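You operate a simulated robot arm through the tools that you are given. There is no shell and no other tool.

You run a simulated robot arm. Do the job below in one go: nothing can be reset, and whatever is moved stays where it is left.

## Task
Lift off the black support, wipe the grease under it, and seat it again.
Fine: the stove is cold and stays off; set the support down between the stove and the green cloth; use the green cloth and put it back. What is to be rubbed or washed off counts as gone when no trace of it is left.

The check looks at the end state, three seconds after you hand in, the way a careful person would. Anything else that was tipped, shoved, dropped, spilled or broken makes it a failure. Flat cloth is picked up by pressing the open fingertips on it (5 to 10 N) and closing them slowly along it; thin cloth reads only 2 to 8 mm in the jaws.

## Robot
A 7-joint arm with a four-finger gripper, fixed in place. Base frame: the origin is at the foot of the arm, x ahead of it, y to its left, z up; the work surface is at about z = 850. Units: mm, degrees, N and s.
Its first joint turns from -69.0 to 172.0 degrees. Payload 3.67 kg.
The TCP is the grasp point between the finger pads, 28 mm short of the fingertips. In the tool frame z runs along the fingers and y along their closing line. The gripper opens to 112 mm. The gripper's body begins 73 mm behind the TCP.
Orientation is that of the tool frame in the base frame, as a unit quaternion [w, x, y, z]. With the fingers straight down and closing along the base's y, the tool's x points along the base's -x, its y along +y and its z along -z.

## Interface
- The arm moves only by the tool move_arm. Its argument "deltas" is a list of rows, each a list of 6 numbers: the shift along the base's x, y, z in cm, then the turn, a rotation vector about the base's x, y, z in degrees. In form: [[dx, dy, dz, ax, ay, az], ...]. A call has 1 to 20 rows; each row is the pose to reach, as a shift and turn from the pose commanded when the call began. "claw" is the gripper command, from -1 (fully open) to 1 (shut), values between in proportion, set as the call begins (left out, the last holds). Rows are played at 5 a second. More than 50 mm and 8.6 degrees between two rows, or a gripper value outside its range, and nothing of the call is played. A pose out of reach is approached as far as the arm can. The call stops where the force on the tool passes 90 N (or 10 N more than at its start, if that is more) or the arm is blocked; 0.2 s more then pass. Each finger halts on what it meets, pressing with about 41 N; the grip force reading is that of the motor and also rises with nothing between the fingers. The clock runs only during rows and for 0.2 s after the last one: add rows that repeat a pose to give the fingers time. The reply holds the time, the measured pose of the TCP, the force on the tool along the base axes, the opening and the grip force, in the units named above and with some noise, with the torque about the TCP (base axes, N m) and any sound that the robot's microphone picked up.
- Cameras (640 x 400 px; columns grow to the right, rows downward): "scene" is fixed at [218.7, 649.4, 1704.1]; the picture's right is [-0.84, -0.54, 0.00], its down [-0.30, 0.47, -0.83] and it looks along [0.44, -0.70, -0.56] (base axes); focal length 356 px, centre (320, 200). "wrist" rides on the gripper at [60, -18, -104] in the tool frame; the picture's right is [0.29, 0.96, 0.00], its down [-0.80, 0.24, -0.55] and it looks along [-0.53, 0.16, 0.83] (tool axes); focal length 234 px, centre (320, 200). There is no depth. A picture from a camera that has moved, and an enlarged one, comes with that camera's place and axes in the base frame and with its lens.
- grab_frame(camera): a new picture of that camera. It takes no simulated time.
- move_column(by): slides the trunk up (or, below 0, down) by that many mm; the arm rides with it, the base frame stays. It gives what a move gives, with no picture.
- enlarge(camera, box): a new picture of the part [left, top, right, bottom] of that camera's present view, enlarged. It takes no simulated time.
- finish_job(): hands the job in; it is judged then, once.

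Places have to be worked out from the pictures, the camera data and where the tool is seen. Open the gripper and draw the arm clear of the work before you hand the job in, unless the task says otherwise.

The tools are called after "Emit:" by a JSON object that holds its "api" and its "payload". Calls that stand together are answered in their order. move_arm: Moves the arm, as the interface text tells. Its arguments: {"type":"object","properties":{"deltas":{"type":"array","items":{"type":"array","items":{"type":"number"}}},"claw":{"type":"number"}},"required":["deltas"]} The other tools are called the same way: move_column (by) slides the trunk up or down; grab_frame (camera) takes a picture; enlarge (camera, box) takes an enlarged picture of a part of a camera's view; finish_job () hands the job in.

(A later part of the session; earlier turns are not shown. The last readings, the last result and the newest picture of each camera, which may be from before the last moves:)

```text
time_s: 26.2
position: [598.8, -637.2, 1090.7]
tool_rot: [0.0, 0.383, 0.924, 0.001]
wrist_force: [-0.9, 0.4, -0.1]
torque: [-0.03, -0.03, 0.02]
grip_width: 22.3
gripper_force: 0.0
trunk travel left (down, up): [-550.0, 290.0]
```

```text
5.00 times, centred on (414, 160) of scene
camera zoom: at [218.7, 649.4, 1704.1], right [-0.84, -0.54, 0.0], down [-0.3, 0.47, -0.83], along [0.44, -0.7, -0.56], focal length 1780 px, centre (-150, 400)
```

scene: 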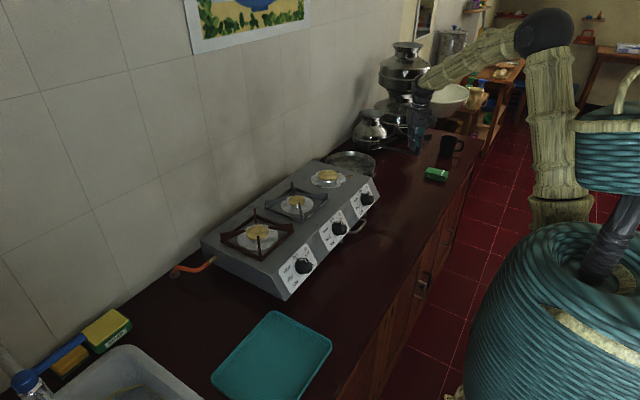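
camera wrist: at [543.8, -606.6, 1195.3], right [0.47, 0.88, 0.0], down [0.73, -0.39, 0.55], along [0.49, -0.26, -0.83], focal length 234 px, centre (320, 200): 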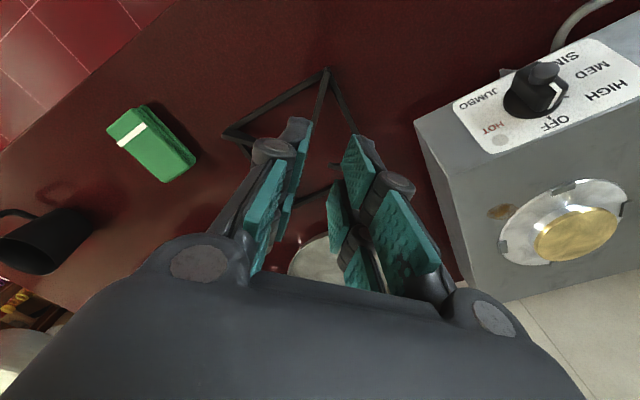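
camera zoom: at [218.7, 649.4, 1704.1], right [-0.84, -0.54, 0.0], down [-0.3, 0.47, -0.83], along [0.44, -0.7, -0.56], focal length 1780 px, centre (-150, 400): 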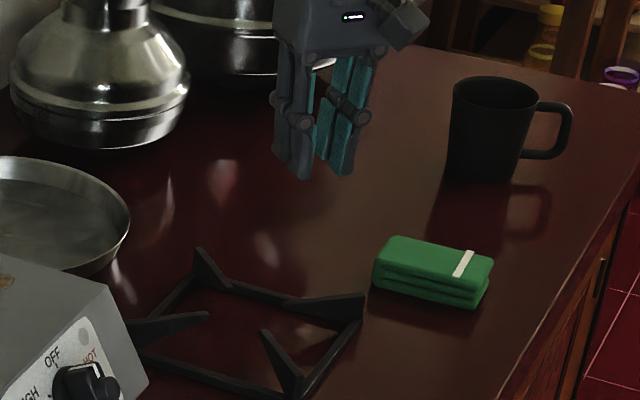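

The support sits flat on the counter about 80 mm from the cloth. I turn the jaws back to close along y and move out above the cloth at z ≈ 960 to test the reach there.

Emit:
{"api": "move_arm", "payload": {"deltas": [[-0.6, -2, -1, 0, 0, 4], [-1.1, -4, -2, 0, 0, 8], [-1.7, -6, -3, 0, 0, 12], [-2.2, -8, -4, 0, 0, 16], [-2.8, -10.2, -5, 0, 0, 20], [-3.4, -12.2, -6, 0, 0, 24], [-3.9, -14.3, -7.5, 0, 0, 28], [-4.5, -16.3, -9, 0, 0, 32], [-5, -18.4, -10, 0, 0, 36], [-5.6, -20.4, -11, 0, 0, 40], [-6.1, -22.5, -12, 0, 0, 45], [-6.7, -24.5, -13, 0, 0, 45], [-6.7, -24.5, -13, 0, 0, 45]], "claw": -1}}

Emit:
{"api": "grab_frame", "payload": {"camera": "wrist"}}

Emit:
{"api": "grab_frame", "payload": {"camera": "scene"}}

```text
time_s: 29.0
position: [532.4, -885.3, 958.8]
tool_rot: [0.001, 0.0, 1.0, 0.002]
wrist_force: [-0.2, 0.8, -0.6]
torque: [0.0, 0.0, 0.02]
grip_width: 111.7
gripper_force: 0.1
trunk travel left (down, up): [-550.0, 290.0]
```

```text
taken
camera wrist: at [472.5, -902.4, 1063.0], right [-0.29, 0.96, 0.0], down [0.8, 0.24, 0.55], along [0.53, 0.16, -0.83], focal length 234 px, centre (320, 200)
```

wrist: 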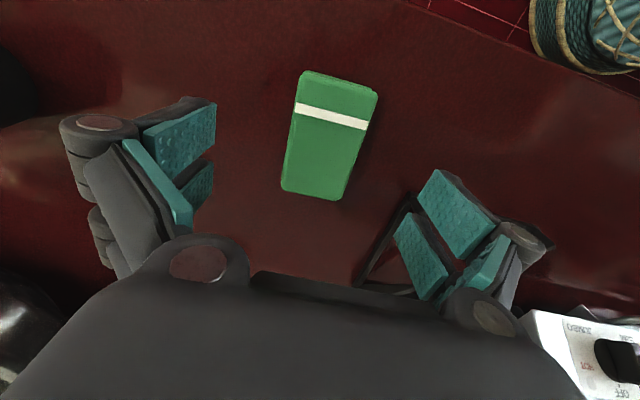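

```text
taken
```

scene: 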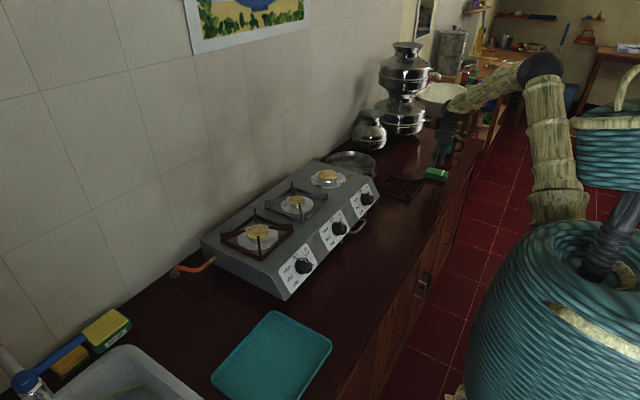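

The arm reaches this spot with the tool straight down. I zoom in to measure the cloth's exact place and angle so I can return it there.

Emit:
{"api": "enlarge", "payload": {"camera": "wrist", "box": [250, 50, 410, 220]}}

Emit:
{"api": "enlarge", "payload": {"camera": "scene", "box": [380, 130, 476, 200]}}

```text
2.35 times, centred on (330, 135) of wrist
camera zoom: at [472.5, -902.4, 1063.0], right [-0.29, 0.96, 0.0], down [0.8, 0.24, 0.55], along [0.53, 0.16, -0.83], focal length 551 px, centre (296, 353)
```

zoom: 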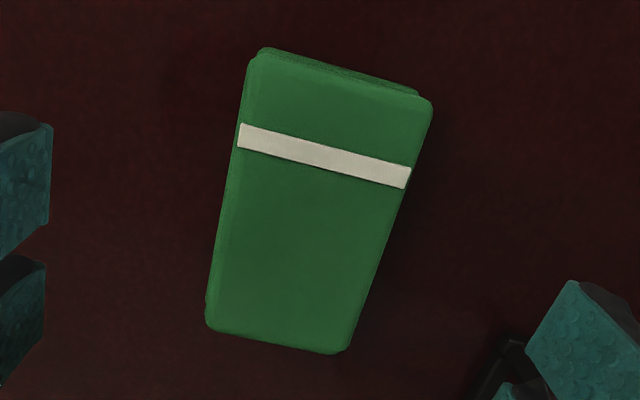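

```text
5.71 times, centred on (428, 165) of scene
camera zoom: at [218.7, 649.4, 1704.1], right [-0.84, -0.54, 0.0], down [-0.3, 0.47, -0.83], along [0.44, -0.7, -0.56], focal length 2035 px, centre (-297, 400)
```

zoom: 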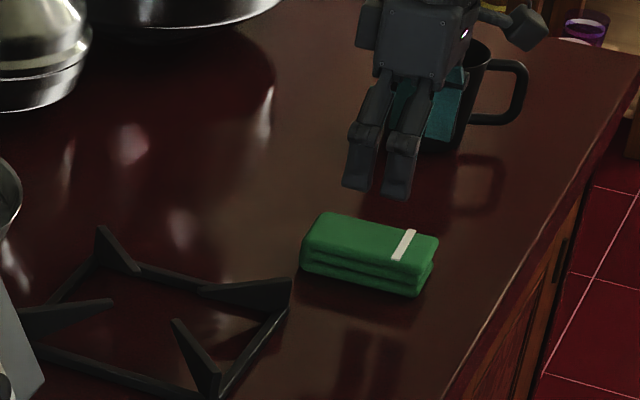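

The cloth measures about 98 × 59 × 24 mm, centred at (540, -878) and turned about +4°. I align over it, narrow the jaws to 84 mm to stay clear of the support, and lower to z ≈ 905.

Emit:
{"api": "move_arm", "payload": {"deltas": [[0.2, 0.2, -0.5, 0, 0, 1], [0.4, 0.4, -1, 0, 0, 2], [0.6, 0.6, -2, 0, 0, 3], [0.8, 0.7, -3.5, 0, 0, 4], [0.8, 0.7, -5, 0, 0, 4], [0.8, 0.7, -5.6, 0, 0, 4], [0.8, 0.7, -5.6, 0, 0, 4]], "claw": -0.5}}

Emit:
{"api": "grab_frame", "payload": {"camera": "wrist"}}

Emit:
{"api": "enlarge", "payload": {"camera": "scene", "box": [396, 130, 476, 190]}}

```text
time_s: 30.6
position: [538.8, -880.0, 903.6]
tool_rot: [0.0, -0.034, 0.999, 0.003]
wrist_force: [0.8, 0.5, -0.2]
torque: [0.0, -0.02, 0.02]
grip_width: 84.0
gripper_force: 0.1
trunk travel left (down, up): [-550.0, 290.0]
```

```text
taken
camera wrist: at [480.4, -902.4, 1007.4], right [-0.35, 0.94, 0.0], down [0.78, 0.29, 0.56], along [0.52, 0.2, -0.83], focal length 234 px, centre (320, 200)
```

wrist: 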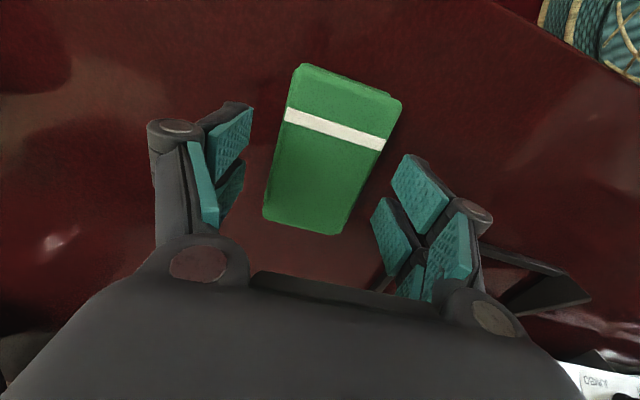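

```text
6.67 times, centred on (436, 160) of scene
camera zoom: at [218.7, 649.4, 1704.1], right [-0.84, -0.54, 0.0], down [-0.3, 0.47, -0.83], along [0.44, -0.7, -0.56], focal length 2374 px, centre (-453, 467)
```

zoom: 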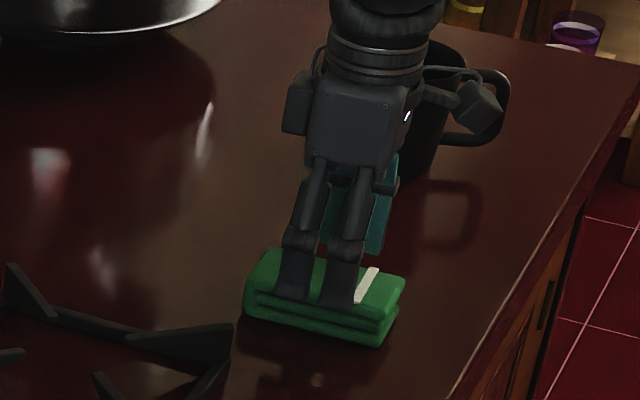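

The jaws straddle the cloth evenly, with its centre at (540.5, -879.4). I lower 15 mm so the fingertips end about 10 mm above the counter, then close in steps.

Emit:
{"api": "move_arm", "payload": {"deltas": [[0, 0, -0.5, 0, 0, 0], [0, 0, -1, 0, 0, 0], [0, 0, -1.5, 0, 0, 0], [0, 0, -1.5, 0, 0, 0]]}}

Emit:
{"api": "move_arm", "payload": {"deltas": [[0, 0, 0, 0, 0, 0], [0, 0, 0, 0, 0, 0], [0, 0, 0, 0, 0, 0]], "claw": -0.1}}

Emit:
{"api": "grab_frame", "payload": {"camera": "wrist"}}

```text
time_s: 31.6
position: [538.6, -873.4, 892.1]
tool_rot: [0.0, -0.036, 0.999, -0.001]
wrist_force: [0.6, -0.3, 0.5]
torque: [0.01, 0.03, -0.02]
grip_width: 84.0
gripper_force: 0.0
trunk travel left (down, up): [-550.0, 290.0]
```

```text
time_s: 32.4
position: [539.6, -878.6, 889.3]
tool_rot: [0.001, -0.035, 0.999, 0.0]
wrist_force: [0.4, -0.9, 0.2]
torque: [-0.01, 0.0, 0.04]
grip_width: 61.8
gripper_force: 0.0
trunk travel left (down, up): [-550.0, 290.0]
```

```text
taken
camera wrist: at [480.5, -900.1, 994.4], right [-0.35, 0.94, 0.0], down [0.78, 0.29, 0.56], along [0.52, 0.2, -0.83], focal length 234 px, centre (320, 200)
```

wrist: 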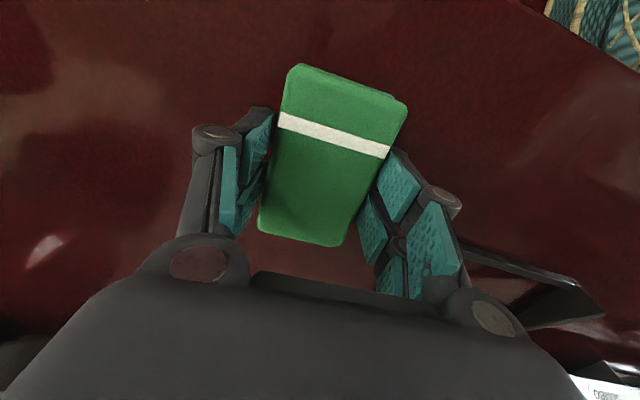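

Both pads are right beside the cloth. I close further in small steps and watch the grip force.

Emit:
{"api": "move_arm", "payload": {"deltas": [[0, 0, 0, 0, 0, 0], [0, 0, 0, 0, 0, 0], [0, 0, 0, 0, 0, 0]], "claw": 0.05}}

Emit:
{"api": "move_arm", "payload": {"deltas": [[0, 0, 0, 0, 0, 0], [0, 0, 0, 0, 0, 0], [0, 0, 0, 0, 0, 0]], "claw": 0.2}}

Emit:
{"api": "grab_frame", "payload": {"camera": "wrist"}}

Emit:
{"api": "enlarge", "payload": {"camera": "scene", "box": [396, 130, 476, 190]}}

```text
time_s: 33.2
position: [539.1, -875.0, 891.3]
tool_rot: [0.0, -0.036, 0.999, 0.0]
wrist_force: [0.6, 0.4, 0.7]
torque: [0.01, -0.01, -0.01]
grip_width: 59.1
gripper_force: 41.4
trunk travel left (down, up): [-550.0, 290.0]
```

```text
time_s: 34.0
position: [539.1, -875.6, 891.1]
tool_rot: [0.0, -0.035, 0.999, 0.0]
wrist_force: [-0.4, 0.8, 4.2]
torque: [0.16, -0.15, -0.04]
grip_width: 59.1
gripper_force: 41.1
trunk travel left (down, up): [-550.0, 290.0]
```

```text
taken
camera wrist: at [480.2, -898.0, 994.9], right [-0.35, 0.94, 0.0], down [0.78, 0.29, 0.55], along [0.52, 0.2, -0.83], focal length 234 px, centre (320, 200)
```

wrist: 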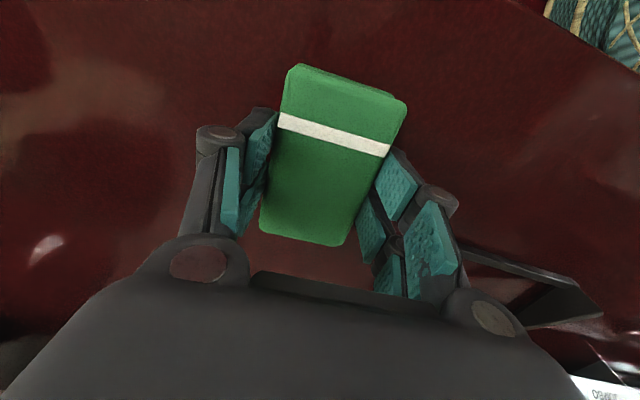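

```text
6.67 times, centred on (436, 160) of scene
camera zoom: at [218.7, 649.4, 1704.1], right [-0.84, -0.54, 0.0], down [-0.3, 0.47, -0.83], along [0.44, -0.7, -0.56], focal length 2374 px, centre (-453, 467)
```

zoom: 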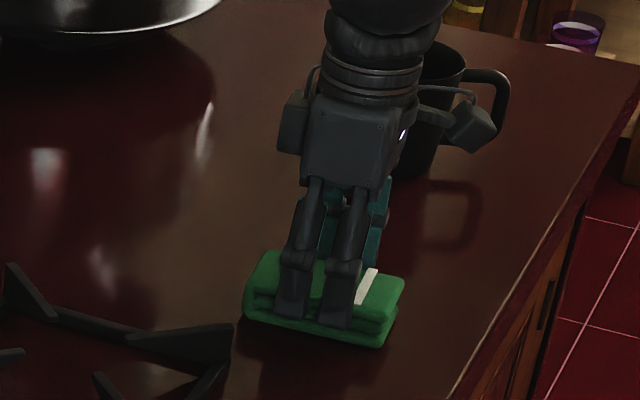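

The cloth holds its shape at 59 mm with full grip, so I have a firm hold. I lift it 160 mm straight up and check it.

Emit:
{"api": "move_arm", "payload": {"deltas": [[0, 0, 0.5, 0, 0, 0], [0, 0, 1.5, 0, 0, 0], [0, 0, 3, 0, 0, 0], [0, 0, 5, 0, 0, 0], [0, 0, 7.5, 0, 0, 0], [0, 0, 10, 0, 0, 0], [0, 0, 12.5, 0, 0, 0], [0, 0, 15, 0, 0, 0], [0, 0, 16, 0, 0, 0], [0, 0, 16, 0, 0, 0]], "claw": 0.3}}

Emit:
{"api": "grab_frame", "payload": {"camera": "wrist"}}

Emit:
{"api": "enlarge", "payload": {"camera": "scene", "box": [370, 100, 482, 200]}}

```text
time_s: 36.2
position: [538.6, -878.3, 1048.3]
tool_rot: [0.0, -0.035, 0.999, 0.001]
wrist_force: [-0.3, 0.5, -0.3]
torque: [0.0, 0.01, 0.0]
grip_width: 59.5
gripper_force: 41.0
trunk travel left (down, up): [-550.0, 290.0]
```

```text
taken
camera wrist: at [480.5, -900.4, 1152.9], right [-0.35, 0.94, 0.0], down [0.78, 0.29, 0.56], along [0.52, 0.2, -0.83], focal length 234 px, centre (320, 200)
```

wrist: 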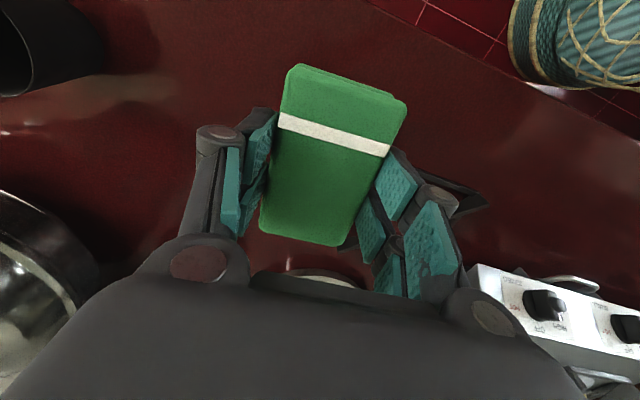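

```text
4.00 times, centred on (426, 150) of scene
camera zoom: at [218.7, 649.4, 1704.1], right [-0.84, -0.54, 0.0], down [-0.3, 0.47, -0.83], along [0.44, -0.7, -0.56], focal length 1424 px, centre (-104, 400)
```

zoom: 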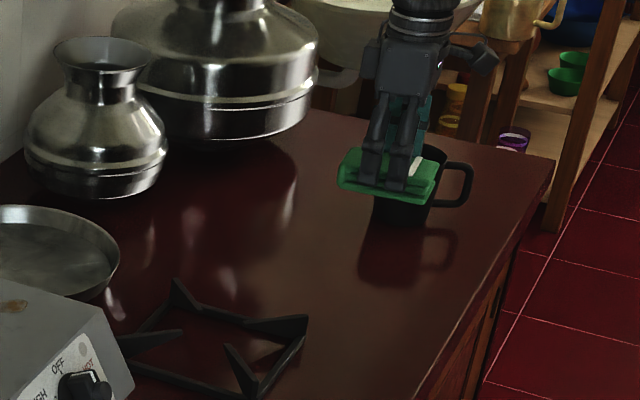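

The cloth hangs level and secure. I carry it over to the grease patch, turning 49° on the way so its long side lies tangential to the burner tray.

Emit:
{"api": "move_arm", "payload": {"deltas": [[1.5, 2.2, 1, 0, 0, -3], [3, 4.4, 2, 0, 0, -6], [4.5, 6.6, 3, 0, 0, -9], [6, 8.8, 4, 0, 0, -12], [7.5, 11, 4, 0, 0, -15], [9, 13.2, 4, 0, 0, -18], [10.5, 15.4, 4, 0, 0, -21], [12, 17.6, 4, 0, 0, -24], [13.5, 19.8, 4, 0, 0, -27], [15, 22, 4, 0, 0, -30], [16.5, 24.2, 4, 0, 0, -33], [18, 26.4, 4, 0, 0, -36], [19.5, 28.6, 4, 0, 0, -39], [21, 30.8, 4, 0, 0, -42], [22.5, 33, 4, 0, 0, -45], [24, 35.2, 4, 0, 0, -47], [25.5, 37.3, 4, 0, 0, -49], [25.5, 37.3, 4, 0, 0, -49]]}}

Emit:
{"api": "grab_frame", "payload": {"camera": "wrist"}}

Emit:
{"api": "enlarge", "payload": {"camera": "scene", "box": [290, 120, 418, 200]}}

```text
time_s: 40.0
position: [793.8, -503.3, 1088.4]
tool_rot: [0.001, 0.383, 0.924, 0.0]
wrist_force: [-0.4, -0.5, -1.3]
torque: [0.02, -0.02, 0.01]
grip_width: 59.3
gripper_force: 40.9
trunk travel left (down, up): [-550.0, 290.0]
```

```text
taken
camera wrist: at [738.3, -472.2, 1193.7], right [0.47, 0.88, 0.0], down [0.73, -0.4, 0.55], along [0.49, -0.26, -0.83], focal length 234 px, centre (320, 200)
```

wrist: 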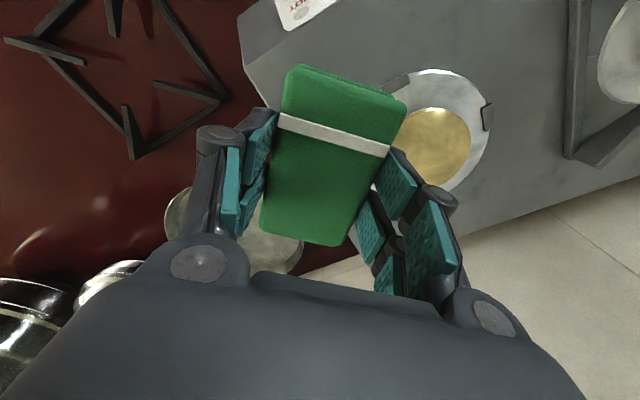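

```text
5.00 times, centred on (354, 160) of scene
camera zoom: at [218.7, 649.4, 1704.1], right [-0.84, -0.54, 0.0], down [-0.3, 0.47, -0.83], along [0.44, -0.7, -0.56], focal length 1780 px, centre (150, 400)
```

zoom: 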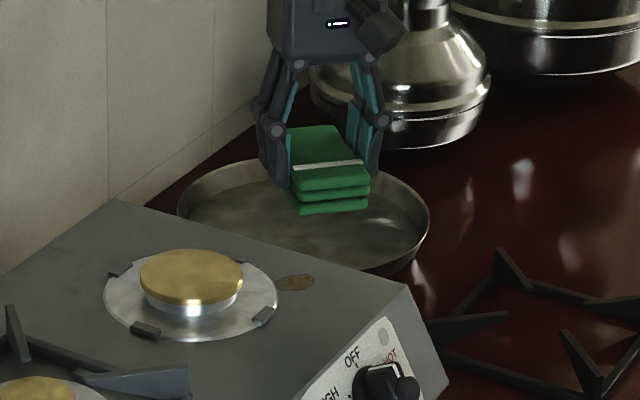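

The cloth is over the patch with its inner edge just outside the tray. I lower to about 8 mm above the plate and check from the side.

Emit:
{"api": "move_arm", "payload": {"deltas": [[0, 0.1, -1.5, 0, 0, 0], [0, 0.2, -3, 0, 0, 0], [0, 0.3, -4.5, 0, 0, 0], [0, 0.3, -6, 0, 0, 0], [0, 0.3, -7, 0, 0, 0], [0, 0.3, -8, 0, 0, 0], [0, 0.3, -8, 0, 0, 0]]}}

Emit:
{"api": "enlarge", "payload": {"camera": "scene", "box": [310, 140, 390, 190]}}

Emit:
{"api": "grab_frame", "payload": {"camera": "wrist"}}

```text
time_s: 41.6
position: [794.7, -498.4, 1011.5]
tool_rot: [0.001, 0.383, 0.924, 0.0]
wrist_force: [0.1, -0.9, 0.1]
torque: [-0.01, 0.03, -0.01]
grip_width: 59.1
gripper_force: 40.8
trunk travel left (down, up): [-550.0, 290.0]
```

```text
8.00 times, centred on (350, 165) of scene
camera zoom: at [218.7, 649.4, 1704.1], right [-0.84, -0.54, 0.0], down [-0.3, 0.47, -0.83], along [0.44, -0.7, -0.56], focal length 2848 px, centre (80, 480)
```

zoom: 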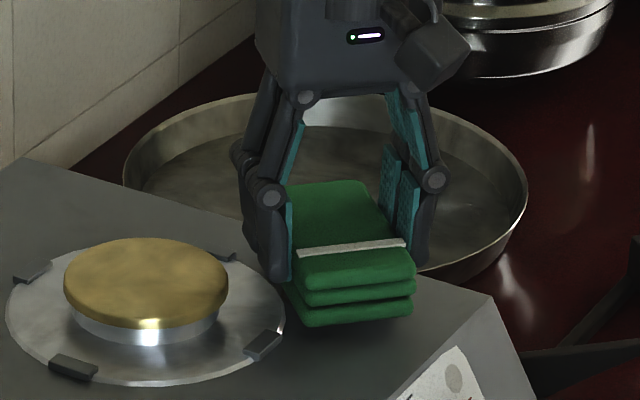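

```text
taken
camera wrist: at [739.0, -468.0, 1115.2], right [0.47, 0.88, 0.0], down [0.73, -0.39, 0.55], along [0.49, -0.26, -0.83], focal length 234 px, centre (320, 200)
```

wrist: 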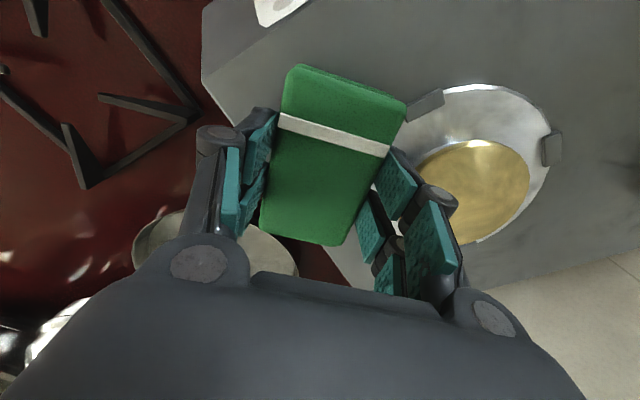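

The cloth hovers above the patch, clear of the tray lugs. I lower gently until it presses with a few newtons.

Emit:
{"api": "move_arm", "payload": {"deltas": [[0, 0, -0.3, 0, 0, 0], [0, 0, -0.6, 0, 0, 0], [0, 0, -0.8, 0, 0, 0], [0, 0, -0.8, 0, 0, 0]]}}

```text
time_s: 42.6
position: [793.7, -497.5, 1003.3]
tool_rot: [0.0, 0.383, 0.924, 0.0]
wrist_force: [0.6, 1.1, 5.1]
torque: [-0.02, -0.1, -0.01]
grip_width: 59.2
gripper_force: 40.7
trunk travel left (down, up): [-550.0, 290.0]
```

Contact at 5 N. I press about 1 mm more and rub along the tangential direction by ±15 mm, then lift my gaze to check.

Emit:
{"api": "move_arm", "payload": {"deltas": [[0, 0, -0.1, 0, 0, 0], [0.5, -0.5, -0.1, 0, 0, 0], [1.06, -1.06, -0.1, 0, 0, 0], [0.5, -0.5, -0.1, 0, 0, 0], [0, 0, -0.1, 0, 0, 0], [-0.5, 0.5, -0.1, 0, 0, 0], [-1.06, 1.06, -0.1, 0, 0, 0], [-0.5, 0.5, -0.1, 0, 0, 0], [0, 0, -0.1, 0, 0, 0], [0.5, -0.5, -0.1, 0, 0, 0], [1.06, -1.06, -0.1, 0, 0, 0], [0.5, -0.5, -0.1, 0, 0, 0], [0, 0, -0.1, 0, 0, 0], [-0.5, 0.5, -0.1, 0, 0, 0], [-1.06, 1.06, -0.1, 0, 0, 0], [-0.5, 0.5, -0.1, 0, 0, 0], [0, 0, -0.1, 0, 0, 0]]}}

Emit:
{"api": "enlarge", "payload": {"camera": "scene", "box": [310, 140, 390, 190]}}

Emit:
{"api": "grab_frame", "payload": {"camera": "wrist"}}

```text
time_s: 46.2
position: [794.7, -497.9, 1002.7]
tool_rot: [0.001, 0.382, 0.924, 0.0]
wrist_force: [-1.4, 1.0, 4.3]
torque: [-0.03, -0.16, 0.03]
grip_width: 59.1
gripper_force: 40.7
trunk travel left (down, up): [-550.0, 290.0]
```

```text
8.00 times, centred on (350, 165) of scene
camera zoom: at [218.7, 649.4, 1704.1], right [-0.84, -0.54, 0.0], down [-0.3, 0.47, -0.83], along [0.44, -0.7, -0.56], focal length 2848 px, centre (80, 480)
```

zoom: 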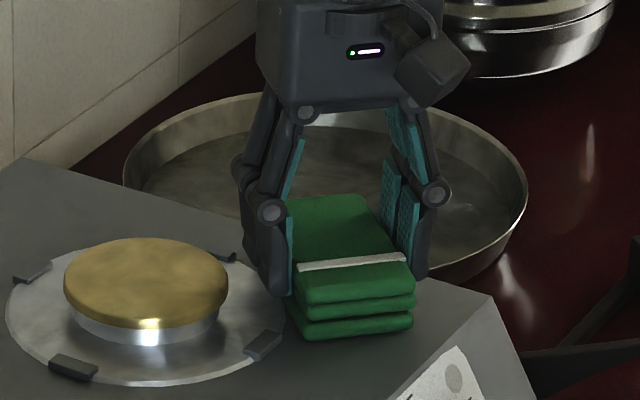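

```text
taken
camera wrist: at [738.9, -468.6, 1106.8], right [0.47, 0.88, 0.0], down [0.73, -0.39, 0.55], along [0.49, -0.26, -0.83], focal length 234 px, centre (320, 200)
```

wrist: 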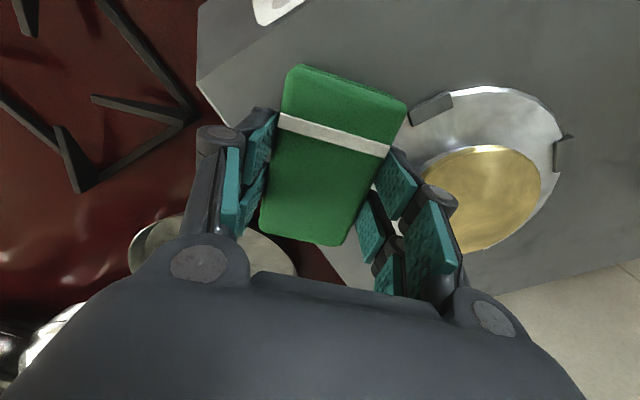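

The force stayed near 4 to 5 N. I lift the cloth 85 mm to see what remains of the patch.

Emit:
{"api": "move_arm", "payload": {"deltas": [[0, 0, 1, 0, 0, 0], [0, 0, 3, 0, 0, 0], [0, 0, 5, 0, 0, 0], [0, 0, 7, 0, 0, 0], [0, 0, 8.5, 0, 0, 0], [0, 0, 8.5, 0, 0, 0]]}}

Emit:
{"api": "enlarge", "payload": {"camera": "scene", "box": [325, 165, 365, 190]}}

Emit:
{"api": "enlarge", "payload": {"camera": "scene", "box": [310, 130, 390, 190]}}

```text
time_s: 47.6
position: [796.4, -498.8, 1086.4]
tool_rot: [0.0, 0.382, 0.924, 0.0]
wrist_force: [-0.3, 0.1, -0.5]
torque: [-0.02, -0.02, 0.03]
grip_width: 59.2
gripper_force: 40.7
trunk travel left (down, up): [-550.0, 290.0]
```

```text
16.00 times, centred on (345, 178) of scene
camera zoom: at [218.7, 649.4, 1704.1], right [-0.84, -0.54, 0.0], down [-0.3, 0.47, -0.83], along [0.44, -0.7, -0.56], focal length 5697 px, centre (-80, 560)
```

zoom: 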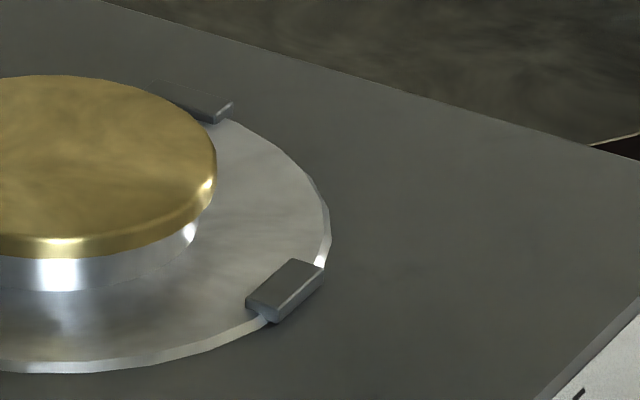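

```text
6.67 times, centred on (350, 160) of scene
camera zoom: at [218.7, 649.4, 1704.1], right [-0.84, -0.54, 0.0], down [-0.3, 0.47, -0.83], along [0.44, -0.7, -0.56], focal length 2374 px, centre (120, 467)
```

zoom: 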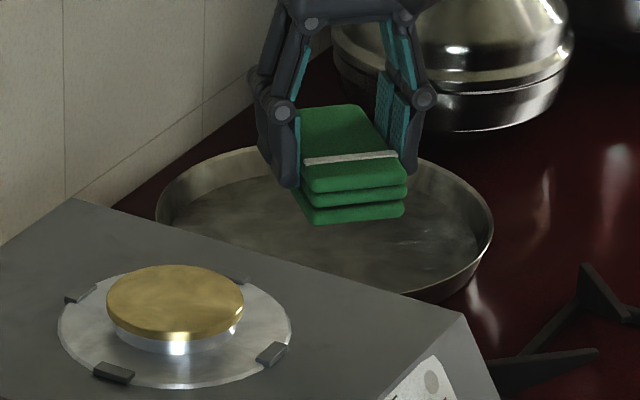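

No trace of the patch is visible at 16× zoom. I start back toward the cloth's place and pause partway to check the plate with the wrist camera.

Emit:
{"api": "move_arm", "payload": {"deltas": [[-1.5, -2.2, 0, 0, 0, 0], [-3, -4.4, 0, 0, 0, 0], [-4.5, -6.6, 0, 0, 0, 0], [-6, -8.8, 0, 0, 0, 0], [-7.5, -11, 0, 0, 0, 0], [-9, -13.2, 0, 0, 0, 0], [-9, -13.2, 0, 0, 0, 0]]}}

Emit:
{"api": "grab_frame", "payload": {"camera": "wrist"}}

Emit:
{"api": "enlarge", "payload": {"camera": "scene", "box": [300, 155, 372, 200]}}

```text
time_s: 49.2
position: [705.6, -630.5, 1087.3]
tool_rot: [0.0, 0.382, 0.924, 0.001]
wrist_force: [-0.6, 0.2, -0.7]
torque: [-0.01, -0.02, -0.01]
grip_width: 59.3
gripper_force: 41.1
trunk travel left (down, up): [-550.0, 290.0]
```

```text
taken
camera wrist: at [650.3, -599.6, 1190.6], right [0.47, 0.88, 0.0], down [0.73, -0.39, 0.55], along [0.49, -0.26, -0.83], focal length 234 px, centre (320, 200)
```

wrist: 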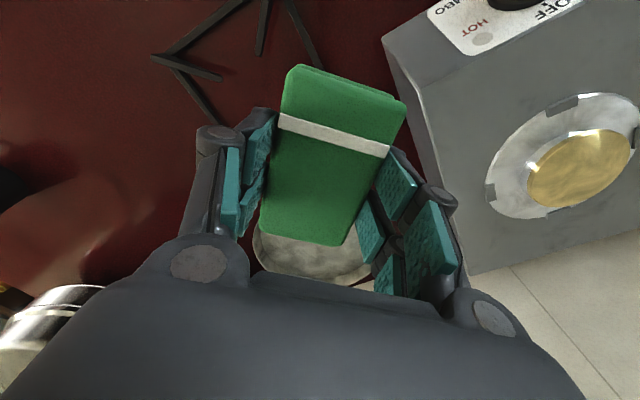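

```text
8.89 times, centred on (336, 178) of scene
camera zoom: at [218.7, 649.4, 1704.1], right [-0.84, -0.54, 0.0], down [-0.3, 0.47, -0.83], along [0.44, -0.7, -0.56], focal length 3165 px, centre (178, 400)
```

zoom: 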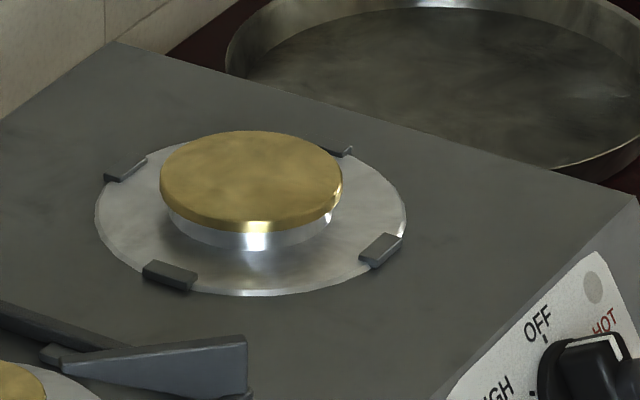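

Emit:
{"api": "enlarge", "payload": {"camera": "wrist", "box": [420, 70, 640, 250]}}

```text
2.22 times, centred on (530, 160) of wrist
camera zoom: at [650.3, -599.6, 1190.6], right [0.47, 0.88, 0.0], down [0.73, -0.39, 0.55], along [0.49, -0.26, -0.83], focal length 520 px, centre (-147, 289)
```

zoom: 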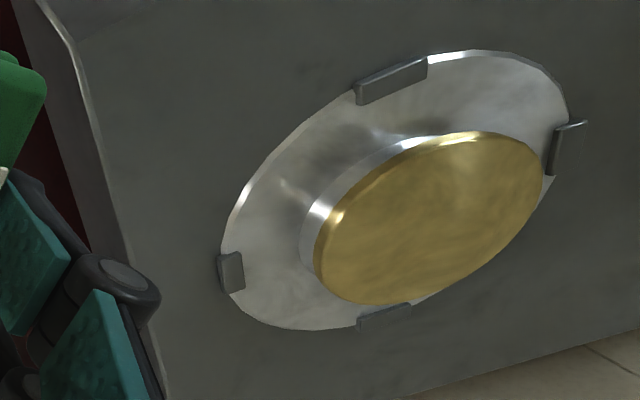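

The plate is clean on all sides from both views. I carry the cloth back above its original place and turn it back to +4°.

Emit:
{"api": "move_arm", "payload": {"deltas": [[-1.4, -2, 0, 0, 0, 4], [-2.8, -4.1, 0, 0, 0, 8], [-4.1, -6.1, 0, 0, 0, 12], [-5.5, -8.1, 0, 0, 0, 16], [-6.9, -10.2, 0, 0, 0, 20], [-8.3, -12.2, 0, 0, 0, 24], [-9.6, -14.2, 0, 0, 0, 28], [-11, -16.3, 0, 0, 0, 32], [-12.4, -18.3, -1, 0, 0, 36], [-13.8, -20.3, -2, 0, 0, 40], [-15.1, -22.4, -3, 0, 0, 44], [-16.5, -24.4, -3.6, 0, 0, 49], [-16.5, -24.4, -3.6, 0, 0, 49]]}}

Emit:
{"api": "move_arm", "payload": {"deltas": [[0, 0, -2, 0, 0, 0], [0, 0, -4, 0, 0, 0], [0, 0, -6, 0, 0, 0], [0, 0, -8, 0, 0, 0], [0, 0, -10, 0, 0, 0], [0, 0, -12, 0, 0, 0], [0, 0, -13.5, 0, 0, 0], [0, 0, -14.8, 0, 0, 0], [0, 0, -14.8, 0, 0, 0]]}}

Emit:
{"api": "enlarge", "payload": {"camera": "scene", "box": [396, 130, 476, 190]}}

Emit:
{"api": "grab_frame", "payload": {"camera": "wrist"}}

```text
time_s: 52.0
position: [539.2, -878.7, 1046.1]
tool_rot: [0.0, -0.035, 0.999, 0.002]
wrist_force: [0.0, 0.3, -0.9]
torque: [-0.02, 0.0, 0.03]
grip_width: 59.4
gripper_force: 41.6
trunk travel left (down, up): [-550.0, 290.0]
```

```text
time_s: 54.0
position: [538.2, -873.7, 902.6]
tool_rot: [0.0, -0.035, 0.999, 0.001]
wrist_force: [-0.3, 0.0, -0.7]
torque: [-0.02, 0.01, 0.0]
grip_width: 59.4
gripper_force: 41.3
trunk travel left (down, up): [-550.0, 290.0]
```

```text
6.67 times, centred on (436, 160) of scene
camera zoom: at [218.7, 649.4, 1704.1], right [-0.84, -0.54, 0.0], down [-0.3, 0.47, -0.83], along [0.44, -0.7, -0.56], focal length 2374 px, centre (-453, 467)
```

zoom: 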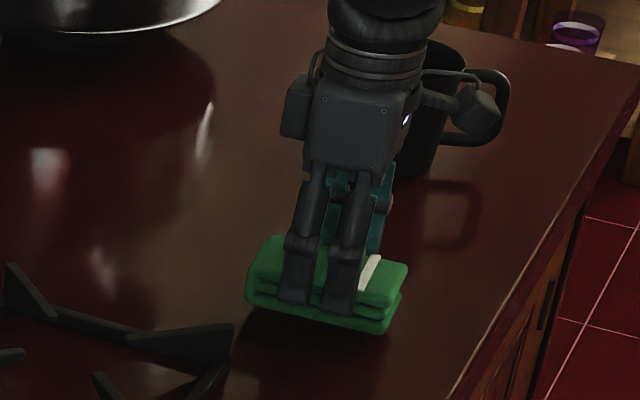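

```text
taken
camera wrist: at [479.4, -895.5, 1007.4], right [-0.35, 0.94, 0.0], down [0.78, 0.29, 0.55], along [0.52, 0.2, -0.83], focal length 234 px, centre (320, 200)
```

wrist: 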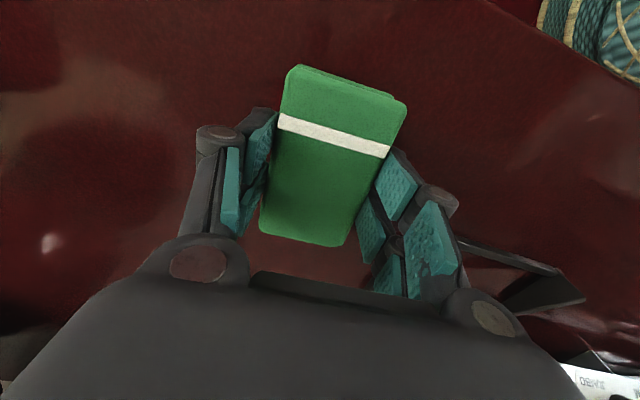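

The cloth is about 12 mm above its spot and well aligned. I lower it onto the counter gently.

Emit:
{"api": "move_arm", "payload": {"deltas": [[0, 0, -0.4, 0, 0, 0], [0, 0, -0.8, 0, 0, 0], [0, 0, -1.1, 0, 0, 0], [0, 0, -1.1, 0, 0, 0]]}}

Emit:
{"api": "grab_frame", "payload": {"camera": "wrist"}}

```text
time_s: 55.0
position: [539.2, -874.6, 889.8]
tool_rot: [0.0, -0.035, 0.999, 0.001]
wrist_force: [0.1, 1.3, 2.4]
torque: [-0.01, 0.02, -0.02]
grip_width: 59.2
gripper_force: 40.6
trunk travel left (down, up): [-550.0, 290.0]
```

```text
taken
camera wrist: at [480.2, -896.5, 994.6], right [-0.35, 0.94, 0.0], down [0.78, 0.29, 0.55], along [0.52, 0.2, -0.83], focal length 234 px, centre (320, 200)
```

wrist: 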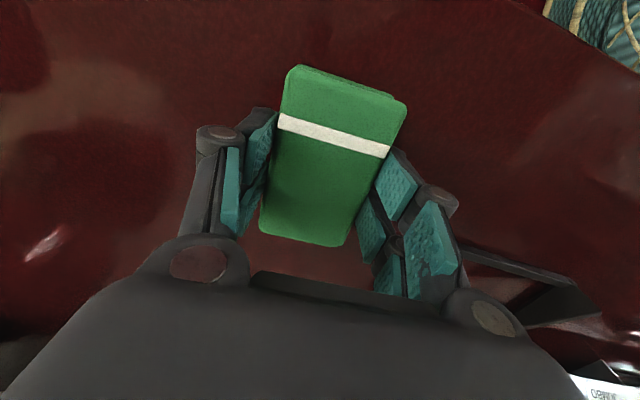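

The cloth touches with 2 N at the same place as before. I release it by opening a little, then wider, and then rise.

Emit:
{"api": "move_arm", "payload": {"deltas": [[0, 0, 0, 0, 0, 0], [0, 0, 0, 0, 0, 0], [0, 0, 0, 0, 0, 0]], "claw": -0.15}}

Emit:
{"api": "move_arm", "payload": {"deltas": [[0, 0, 0, 0, 0, 0], [0, 0, 0, 0, 0, 0], [0, 0, 0, 0, 0, 0]], "claw": -0.5}}

Emit:
{"api": "move_arm", "payload": {"deltas": [[0, 0, 0.7, 0, 0, 0], [0, 0, 1.4, 0, 0, 0], [0, 0, 3, 0, 0, 0], [0, 0, 5.5, 0, 0, 0], [0, 0, 8.5, 0, 0, 0], [0, 0, 12, 0, 0, 0], [0, 0, 16, 0, 0, 0], [0, 0, 16, 0, 0, 0]]}}

Emit:
{"api": "grab_frame", "payload": {"camera": "wrist"}}

Emit:
{"api": "enlarge", "payload": {"camera": "scene", "box": [415, 155, 463, 185]}}

```text
time_s: 55.8
position: [539.9, -873.2, 891.6]
tool_rot: [0.0, -0.035, 0.999, 0.0]
wrist_force: [-0.2, -0.1, 0.3]
torque: [0.02, 0.0, -0.01]
grip_width: 64.2
gripper_force: 0.0
trunk travel left (down, up): [-550.0, 290.0]
```

```text
time_s: 56.6
position: [539.1, -872.7, 891.4]
tool_rot: [0.001, -0.035, 0.999, 0.0]
wrist_force: [0.0, -0.1, 0.9]
torque: [-0.01, 0.01, 0.03]
grip_width: 84.0
gripper_force: 0.0
trunk travel left (down, up): [-550.0, 290.0]
```

```text
time_s: 58.4
position: [539.5, -875.4, 1051.4]
tool_rot: [0.001, -0.035, 0.999, 0.001]
wrist_force: [0.6, 0.2, -0.6]
torque: [0.06, 0.02, 0.01]
grip_width: 83.9
gripper_force: 0.1
trunk travel left (down, up): [-550.0, 290.0]
```

```text
taken
camera wrist: at [481.9, -898.7, 1155.7], right [-0.35, 0.94, 0.0], down [0.78, 0.29, 0.55], along [0.52, 0.2, -0.83], focal length 234 px, centre (320, 200)
```

wrist: 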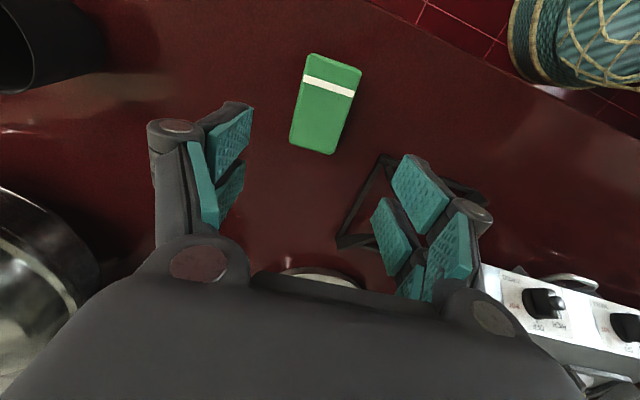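

```text
13.33 times, centred on (439, 170) of scene
camera zoom: at [218.7, 649.4, 1704.1], right [-0.84, -0.54, 0.0], down [-0.3, 0.47, -0.83], along [0.44, -0.7, -0.56], focal length 4748 px, centre (-1267, 600)
```

zoom: 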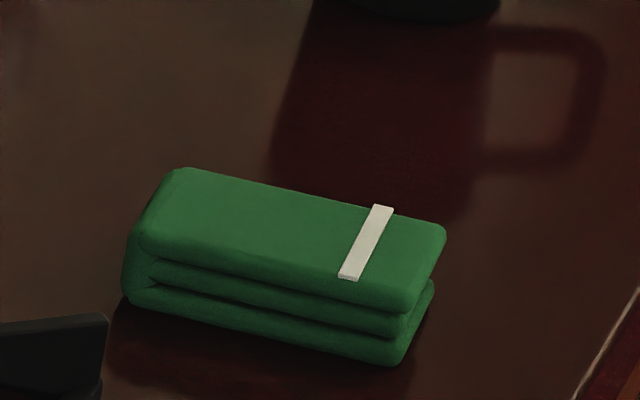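

The cloth is back within about 4 mm of where it lay, at the same angle. I return above the support with the jaws turned to -45°.

Emit:
{"api": "move_arm", "payload": {"deltas": [[0.5, 2, 1, 0, 0, -4], [1, 4, 2, 0, 0, -8], [1.5, 6, 3, 0, 0, -12], [2, 8, 4, 0, 0, -16], [2.5, 10, 4, 0, 0, -20], [3, 12, 4, 0, 0, -24], [3.5, 14, 4, 0, 0, -28], [4, 16, 4, 0, 0, -32], [4.4, 18, 4, 0, 0, -36], [4.9, 20, 4, 0, 0, -40], [5.4, 22, 4, 0, 0, -44], [5.9, 23.8, 4, 0, 0, -49], [5.9, 23.8, 4, 0, 0, -49]], "claw": 0.6}}

Emit:
{"api": "grab_frame", "payload": {"camera": "wrist"}}

```text
time_s: 61.2
position: [598.1, -636.7, 1093.2]
tool_rot: [0.0, 0.383, 0.924, 0.0]
wrist_force: [-0.1, 0.1, -0.1]
torque: [0.0, -0.02, -0.03]
grip_width: 22.8
gripper_force: 0.1
trunk travel left (down, up): [-550.0, 290.0]
```

```text
taken
camera wrist: at [542.7, -606.5, 1197.2], right [0.47, 0.88, 0.0], down [0.73, -0.4, 0.55], along [0.49, -0.26, -0.83], focal length 234 px, centre (320, 200)
```

wrist: 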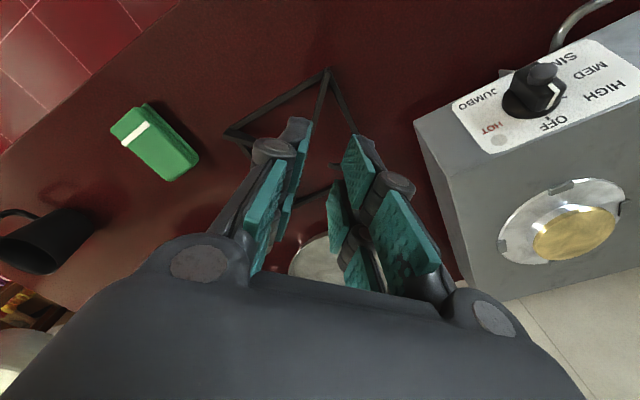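

The view matches the one after I set the support down. I lower back onto the wing along the same path, with 7 mm clearance on each side.

Emit:
{"api": "move_arm", "payload": {"deltas": [[0, 0, -2.5, 0, 0, 0], [0, 0, -5, 0, 0, 0], [0, 0, -7.5, 0, 0, 0], [0, 0, -10, 0, 0, 0], [0, 0, -12.5, 0, 0, 0], [0, 0, -14.5, 0, 0, 0], [0, 0, -16, 0, 0, 0], [0, 0, -17, 0, 0, 0], [0, 0, -17, 0, 0, 0]]}}

Emit:
{"api": "enlarge", "payload": {"camera": "wrist", "box": [220, 60, 460, 310]}}

```text
time_s: 63.2
position: [598.6, -638.3, 924.8]
tool_rot: [0.0, 0.383, 0.924, 0.001]
wrist_force: [-0.2, 0.5, 0.0]
torque: [0.0, -0.03, 0.0]
grip_width: 22.1
gripper_force: 0.0
trunk travel left (down, up): [-550.0, 290.0]
```

```text
1.60 times, centred on (340, 185) of wrist
camera zoom: at [543.0, -607.8, 1029.2], right [0.47, 0.88, 0.0], down [0.73, -0.39, 0.55], along [0.49, -0.26, -0.83], focal length 375 px, centre (288, 224)
```

zoom: 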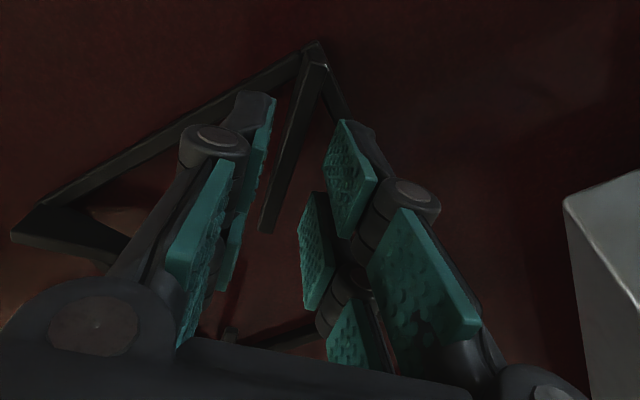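

The wing lies between the pads. I lower the last 30 mm to the noted pose and compare the view.

Emit:
{"api": "move_arm", "payload": {"deltas": [[0, 0, -1, 0, 0, 0], [0, 0, -2, 0, 0, 0], [0, 0, -3, 0, 0, 0], [0, 0, -3, 0, 0, 0]]}}

Emit:
{"api": "enlarge", "payload": {"camera": "wrist", "box": [220, 60, 460, 310]}}

Emit:
{"api": "grab_frame", "payload": {"camera": "wrist"}}

```text
time_s: 64.2
position: [598.3, -636.9, 891.6]
tool_rot: [0.0, 0.383, 0.924, 0.0]
wrist_force: [0.9, 0.3, 0.0]
torque: [0.02, 0.03, 0.0]
grip_width: 22.5
gripper_force: 0.1
trunk travel left (down, up): [-550.0, 290.0]
```

```text
1.60 times, centred on (340, 185) of wrist
camera zoom: at [542.7, -606.9, 996.4], right [0.47, 0.88, 0.0], down [0.73, -0.39, 0.55], along [0.49, -0.26, -0.83], focal length 375 px, centre (288, 224)
```

zoom: 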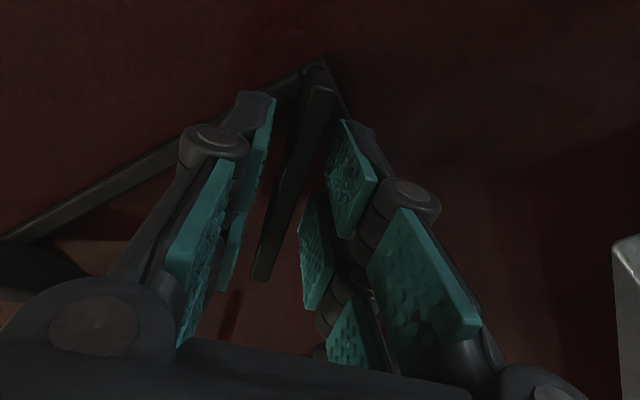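

```text
taken
camera wrist: at [542.7, -606.9, 996.4], right [0.47, 0.88, 0.0], down [0.73, -0.39, 0.55], along [0.49, -0.26, -0.83], focal length 234 px, centre (320, 200)
```

wrist: 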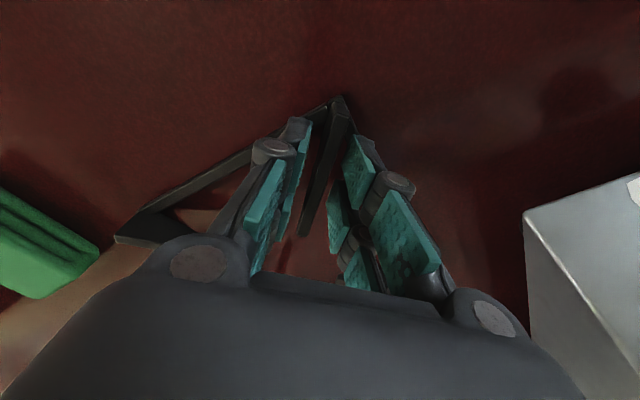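

The wing sits in the view just as when I released it, with its inner tip at (260, 280) as on the stove. I close the jaws on it.

Emit:
{"api": "move_arm", "payload": {"deltas": [[0, 0, 0, 0, 0, 0], [0, 0, 0, 0, 0, 0], [0, 0, 0, 0, 0, 0], [0, 0, 0, 0, 0, 0]], "claw": 1}}

Emit:
{"api": "enlarge", "payload": {"camera": "wrist", "box": [220, 60, 460, 310]}}

```text
time_s: 65.2
position: [597.4, -637.6, 890.8]
tool_rot: [0.0, 0.383, 0.924, 0.0]
wrist_force: [-0.1, 0.4, -0.1]
torque: [0.09, 0.13, 0.0]
grip_width: 8.3
gripper_force: 40.6
trunk travel left (down, up): [-550.0, 290.0]
```

```text
1.60 times, centred on (340, 185) of wrist
camera zoom: at [542.8, -607.1, 996.2], right [0.47, 0.88, 0.0], down [0.73, -0.39, 0.55], along [0.49, -0.26, -0.83], focal length 375 px, centre (288, 224)
```

zoom: 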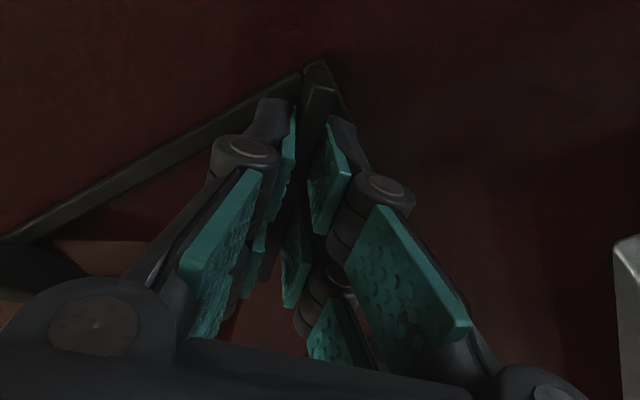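

The grip is set at 8.3 mm with the same relation to the wing as before. I lift the support 20 mm first and check that it hangs level.

Emit:
{"api": "move_arm", "payload": {"deltas": [[0, 0, 0.4, 0, 0, 0], [0, 0, 0.8, 0, 0, 0], [0, 0, 1.2, 0, 0, 0], [0, 0, 1.6, 0, 0, 0], [0, 0, 2, 0, 0, 0], [0, 0, 2, 0, 0, 0]]}}

Emit:
{"api": "enlarge", "payload": {"camera": "scene", "box": [364, 130, 460, 205]}}

Emit:
{"api": "grab_frame", "payload": {"camera": "wrist"}}

```text
time_s: 66.6
position: [598.9, -636.7, 911.3]
tool_rot: [-0.001, 0.383, 0.924, 0.0]
wrist_force: [0.0, -0.2, -4.0]
torque: [0.21, 0.19, -0.01]
grip_width: 8.0
gripper_force: 41.0
trunk travel left (down, up): [-550.0, 290.0]
```

```text
5.33 times, centred on (412, 168) of scene
camera zoom: at [218.7, 649.4, 1704.1], right [-0.84, -0.54, 0.0], down [-0.3, 0.47, -0.83], along [0.44, -0.7, -0.56], focal length 1899 px, centre (-171, 373)
```

zoom: 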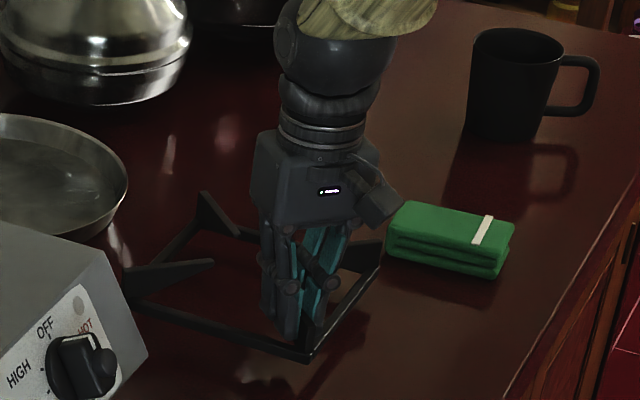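

```text
taken
camera wrist: at [543.5, -607.3, 1015.6], right [0.47, 0.88, 0.0], down [0.73, -0.4, 0.55], along [0.49, -0.26, -0.83], focal length 234 px, centre (320, 200)
```

wrist: 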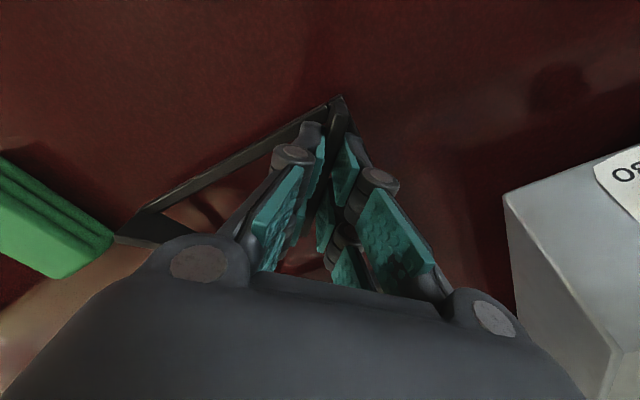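

The support hangs level, and its weight and torque read as before. I lift it to travel height.

Emit:
{"api": "move_arm", "payload": {"deltas": [[0, 0, 2, 0, 0, 0], [0, 0, 4, 0, 0, 0], [0, 0, 6, 0, 0, 0], [0, 0, 8, 0, 0, 0], [0, 0, 10, 0, 0, 0], [0, 0, 12, 0, 0, 0], [0, 0, 14, 0, 0, 0], [0, 0, 16, 0, 0, 0], [0, 0, 18, 0, 0, 0], [0, 0, 19.75, 0, 0, 0], [0, 0, 19.75, 0, 0, 0]]}}

Emit:
{"api": "move_arm", "payload": {"deltas": [[1.5, 1.9, 0, 0, 0, 0], [3, 3.8, 0, 0, 0, 0], [4.5, 5.6, 0, 0, 0, 0], [6, 7.5, 0, 0, 0, 0], [7.5, 9.4, 0, 0, 0, 0], [9, 11.3, 0, 0, 0, 0], [10.5, 13.2, 0, 0, 0, 0], [12, 15, 0, 0, 0, 0], [13.6, 16.9, 0, 0, 0, 0], [15.1, 18.8, 0, 0, 0, 0], [16.6, 20.7, 0, 0, 0, 0], [18.1, 22.5, 0, 0, 0, 0], [19.6, 24.4, 0, 0, 0, 0], [21.1, 26.3, 0, 0, 0, 0], [21.1, 26.3, 0, 0, 0, 0]]}}

Emit:
{"api": "enlarge", "payload": {"camera": "scene", "box": [270, 130, 398, 210]}}

Emit:
{"api": "grab_frame", "payload": {"camera": "wrist"}}

```text
time_s: 69.0
position: [597.6, -637.9, 1109.3]
tool_rot: [-0.001, 0.382, 0.924, 0.0]
wrist_force: [0.0, -0.2, -4.5]
torque: [0.2, 0.16, 0.04]
grip_width: 7.8
gripper_force: 41.0
trunk travel left (down, up): [-550.0, 290.0]
```

```text
time_s: 72.2
position: [810.1, -375.7, 1110.0]
tool_rot: [0.0, 0.382, 0.924, 0.0]
wrist_force: [-0.4, -0.2, -4.3]
torque: [0.2, 0.2, 0.02]
grip_width: 8.0
gripper_force: 40.6
trunk travel left (down, up): [-550.0, 290.0]
```

```text
5.00 times, centred on (334, 170) of scene
camera zoom: at [218.7, 649.4, 1704.1], right [-0.84, -0.54, 0.0], down [-0.3, 0.47, -0.83], along [0.44, -0.7, -0.56], focal length 1780 px, centre (250, 350)
```

zoom: 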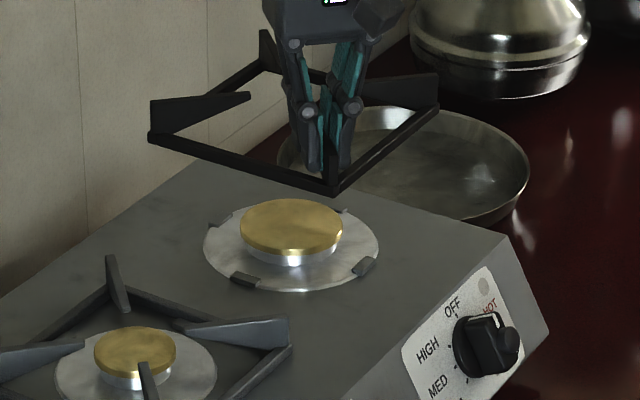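

```text
taken
camera wrist: at [754.1, -346.3, 1213.6], right [0.47, 0.88, 0.0], down [0.73, -0.4, 0.55], along [0.49, -0.26, -0.83], focal length 234 px, centre (320, 200)
```

wrist: 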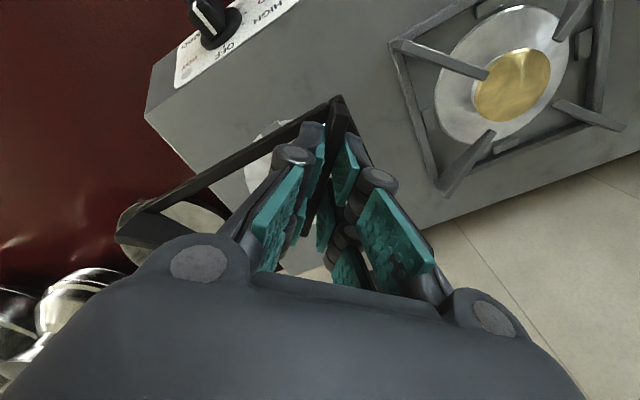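

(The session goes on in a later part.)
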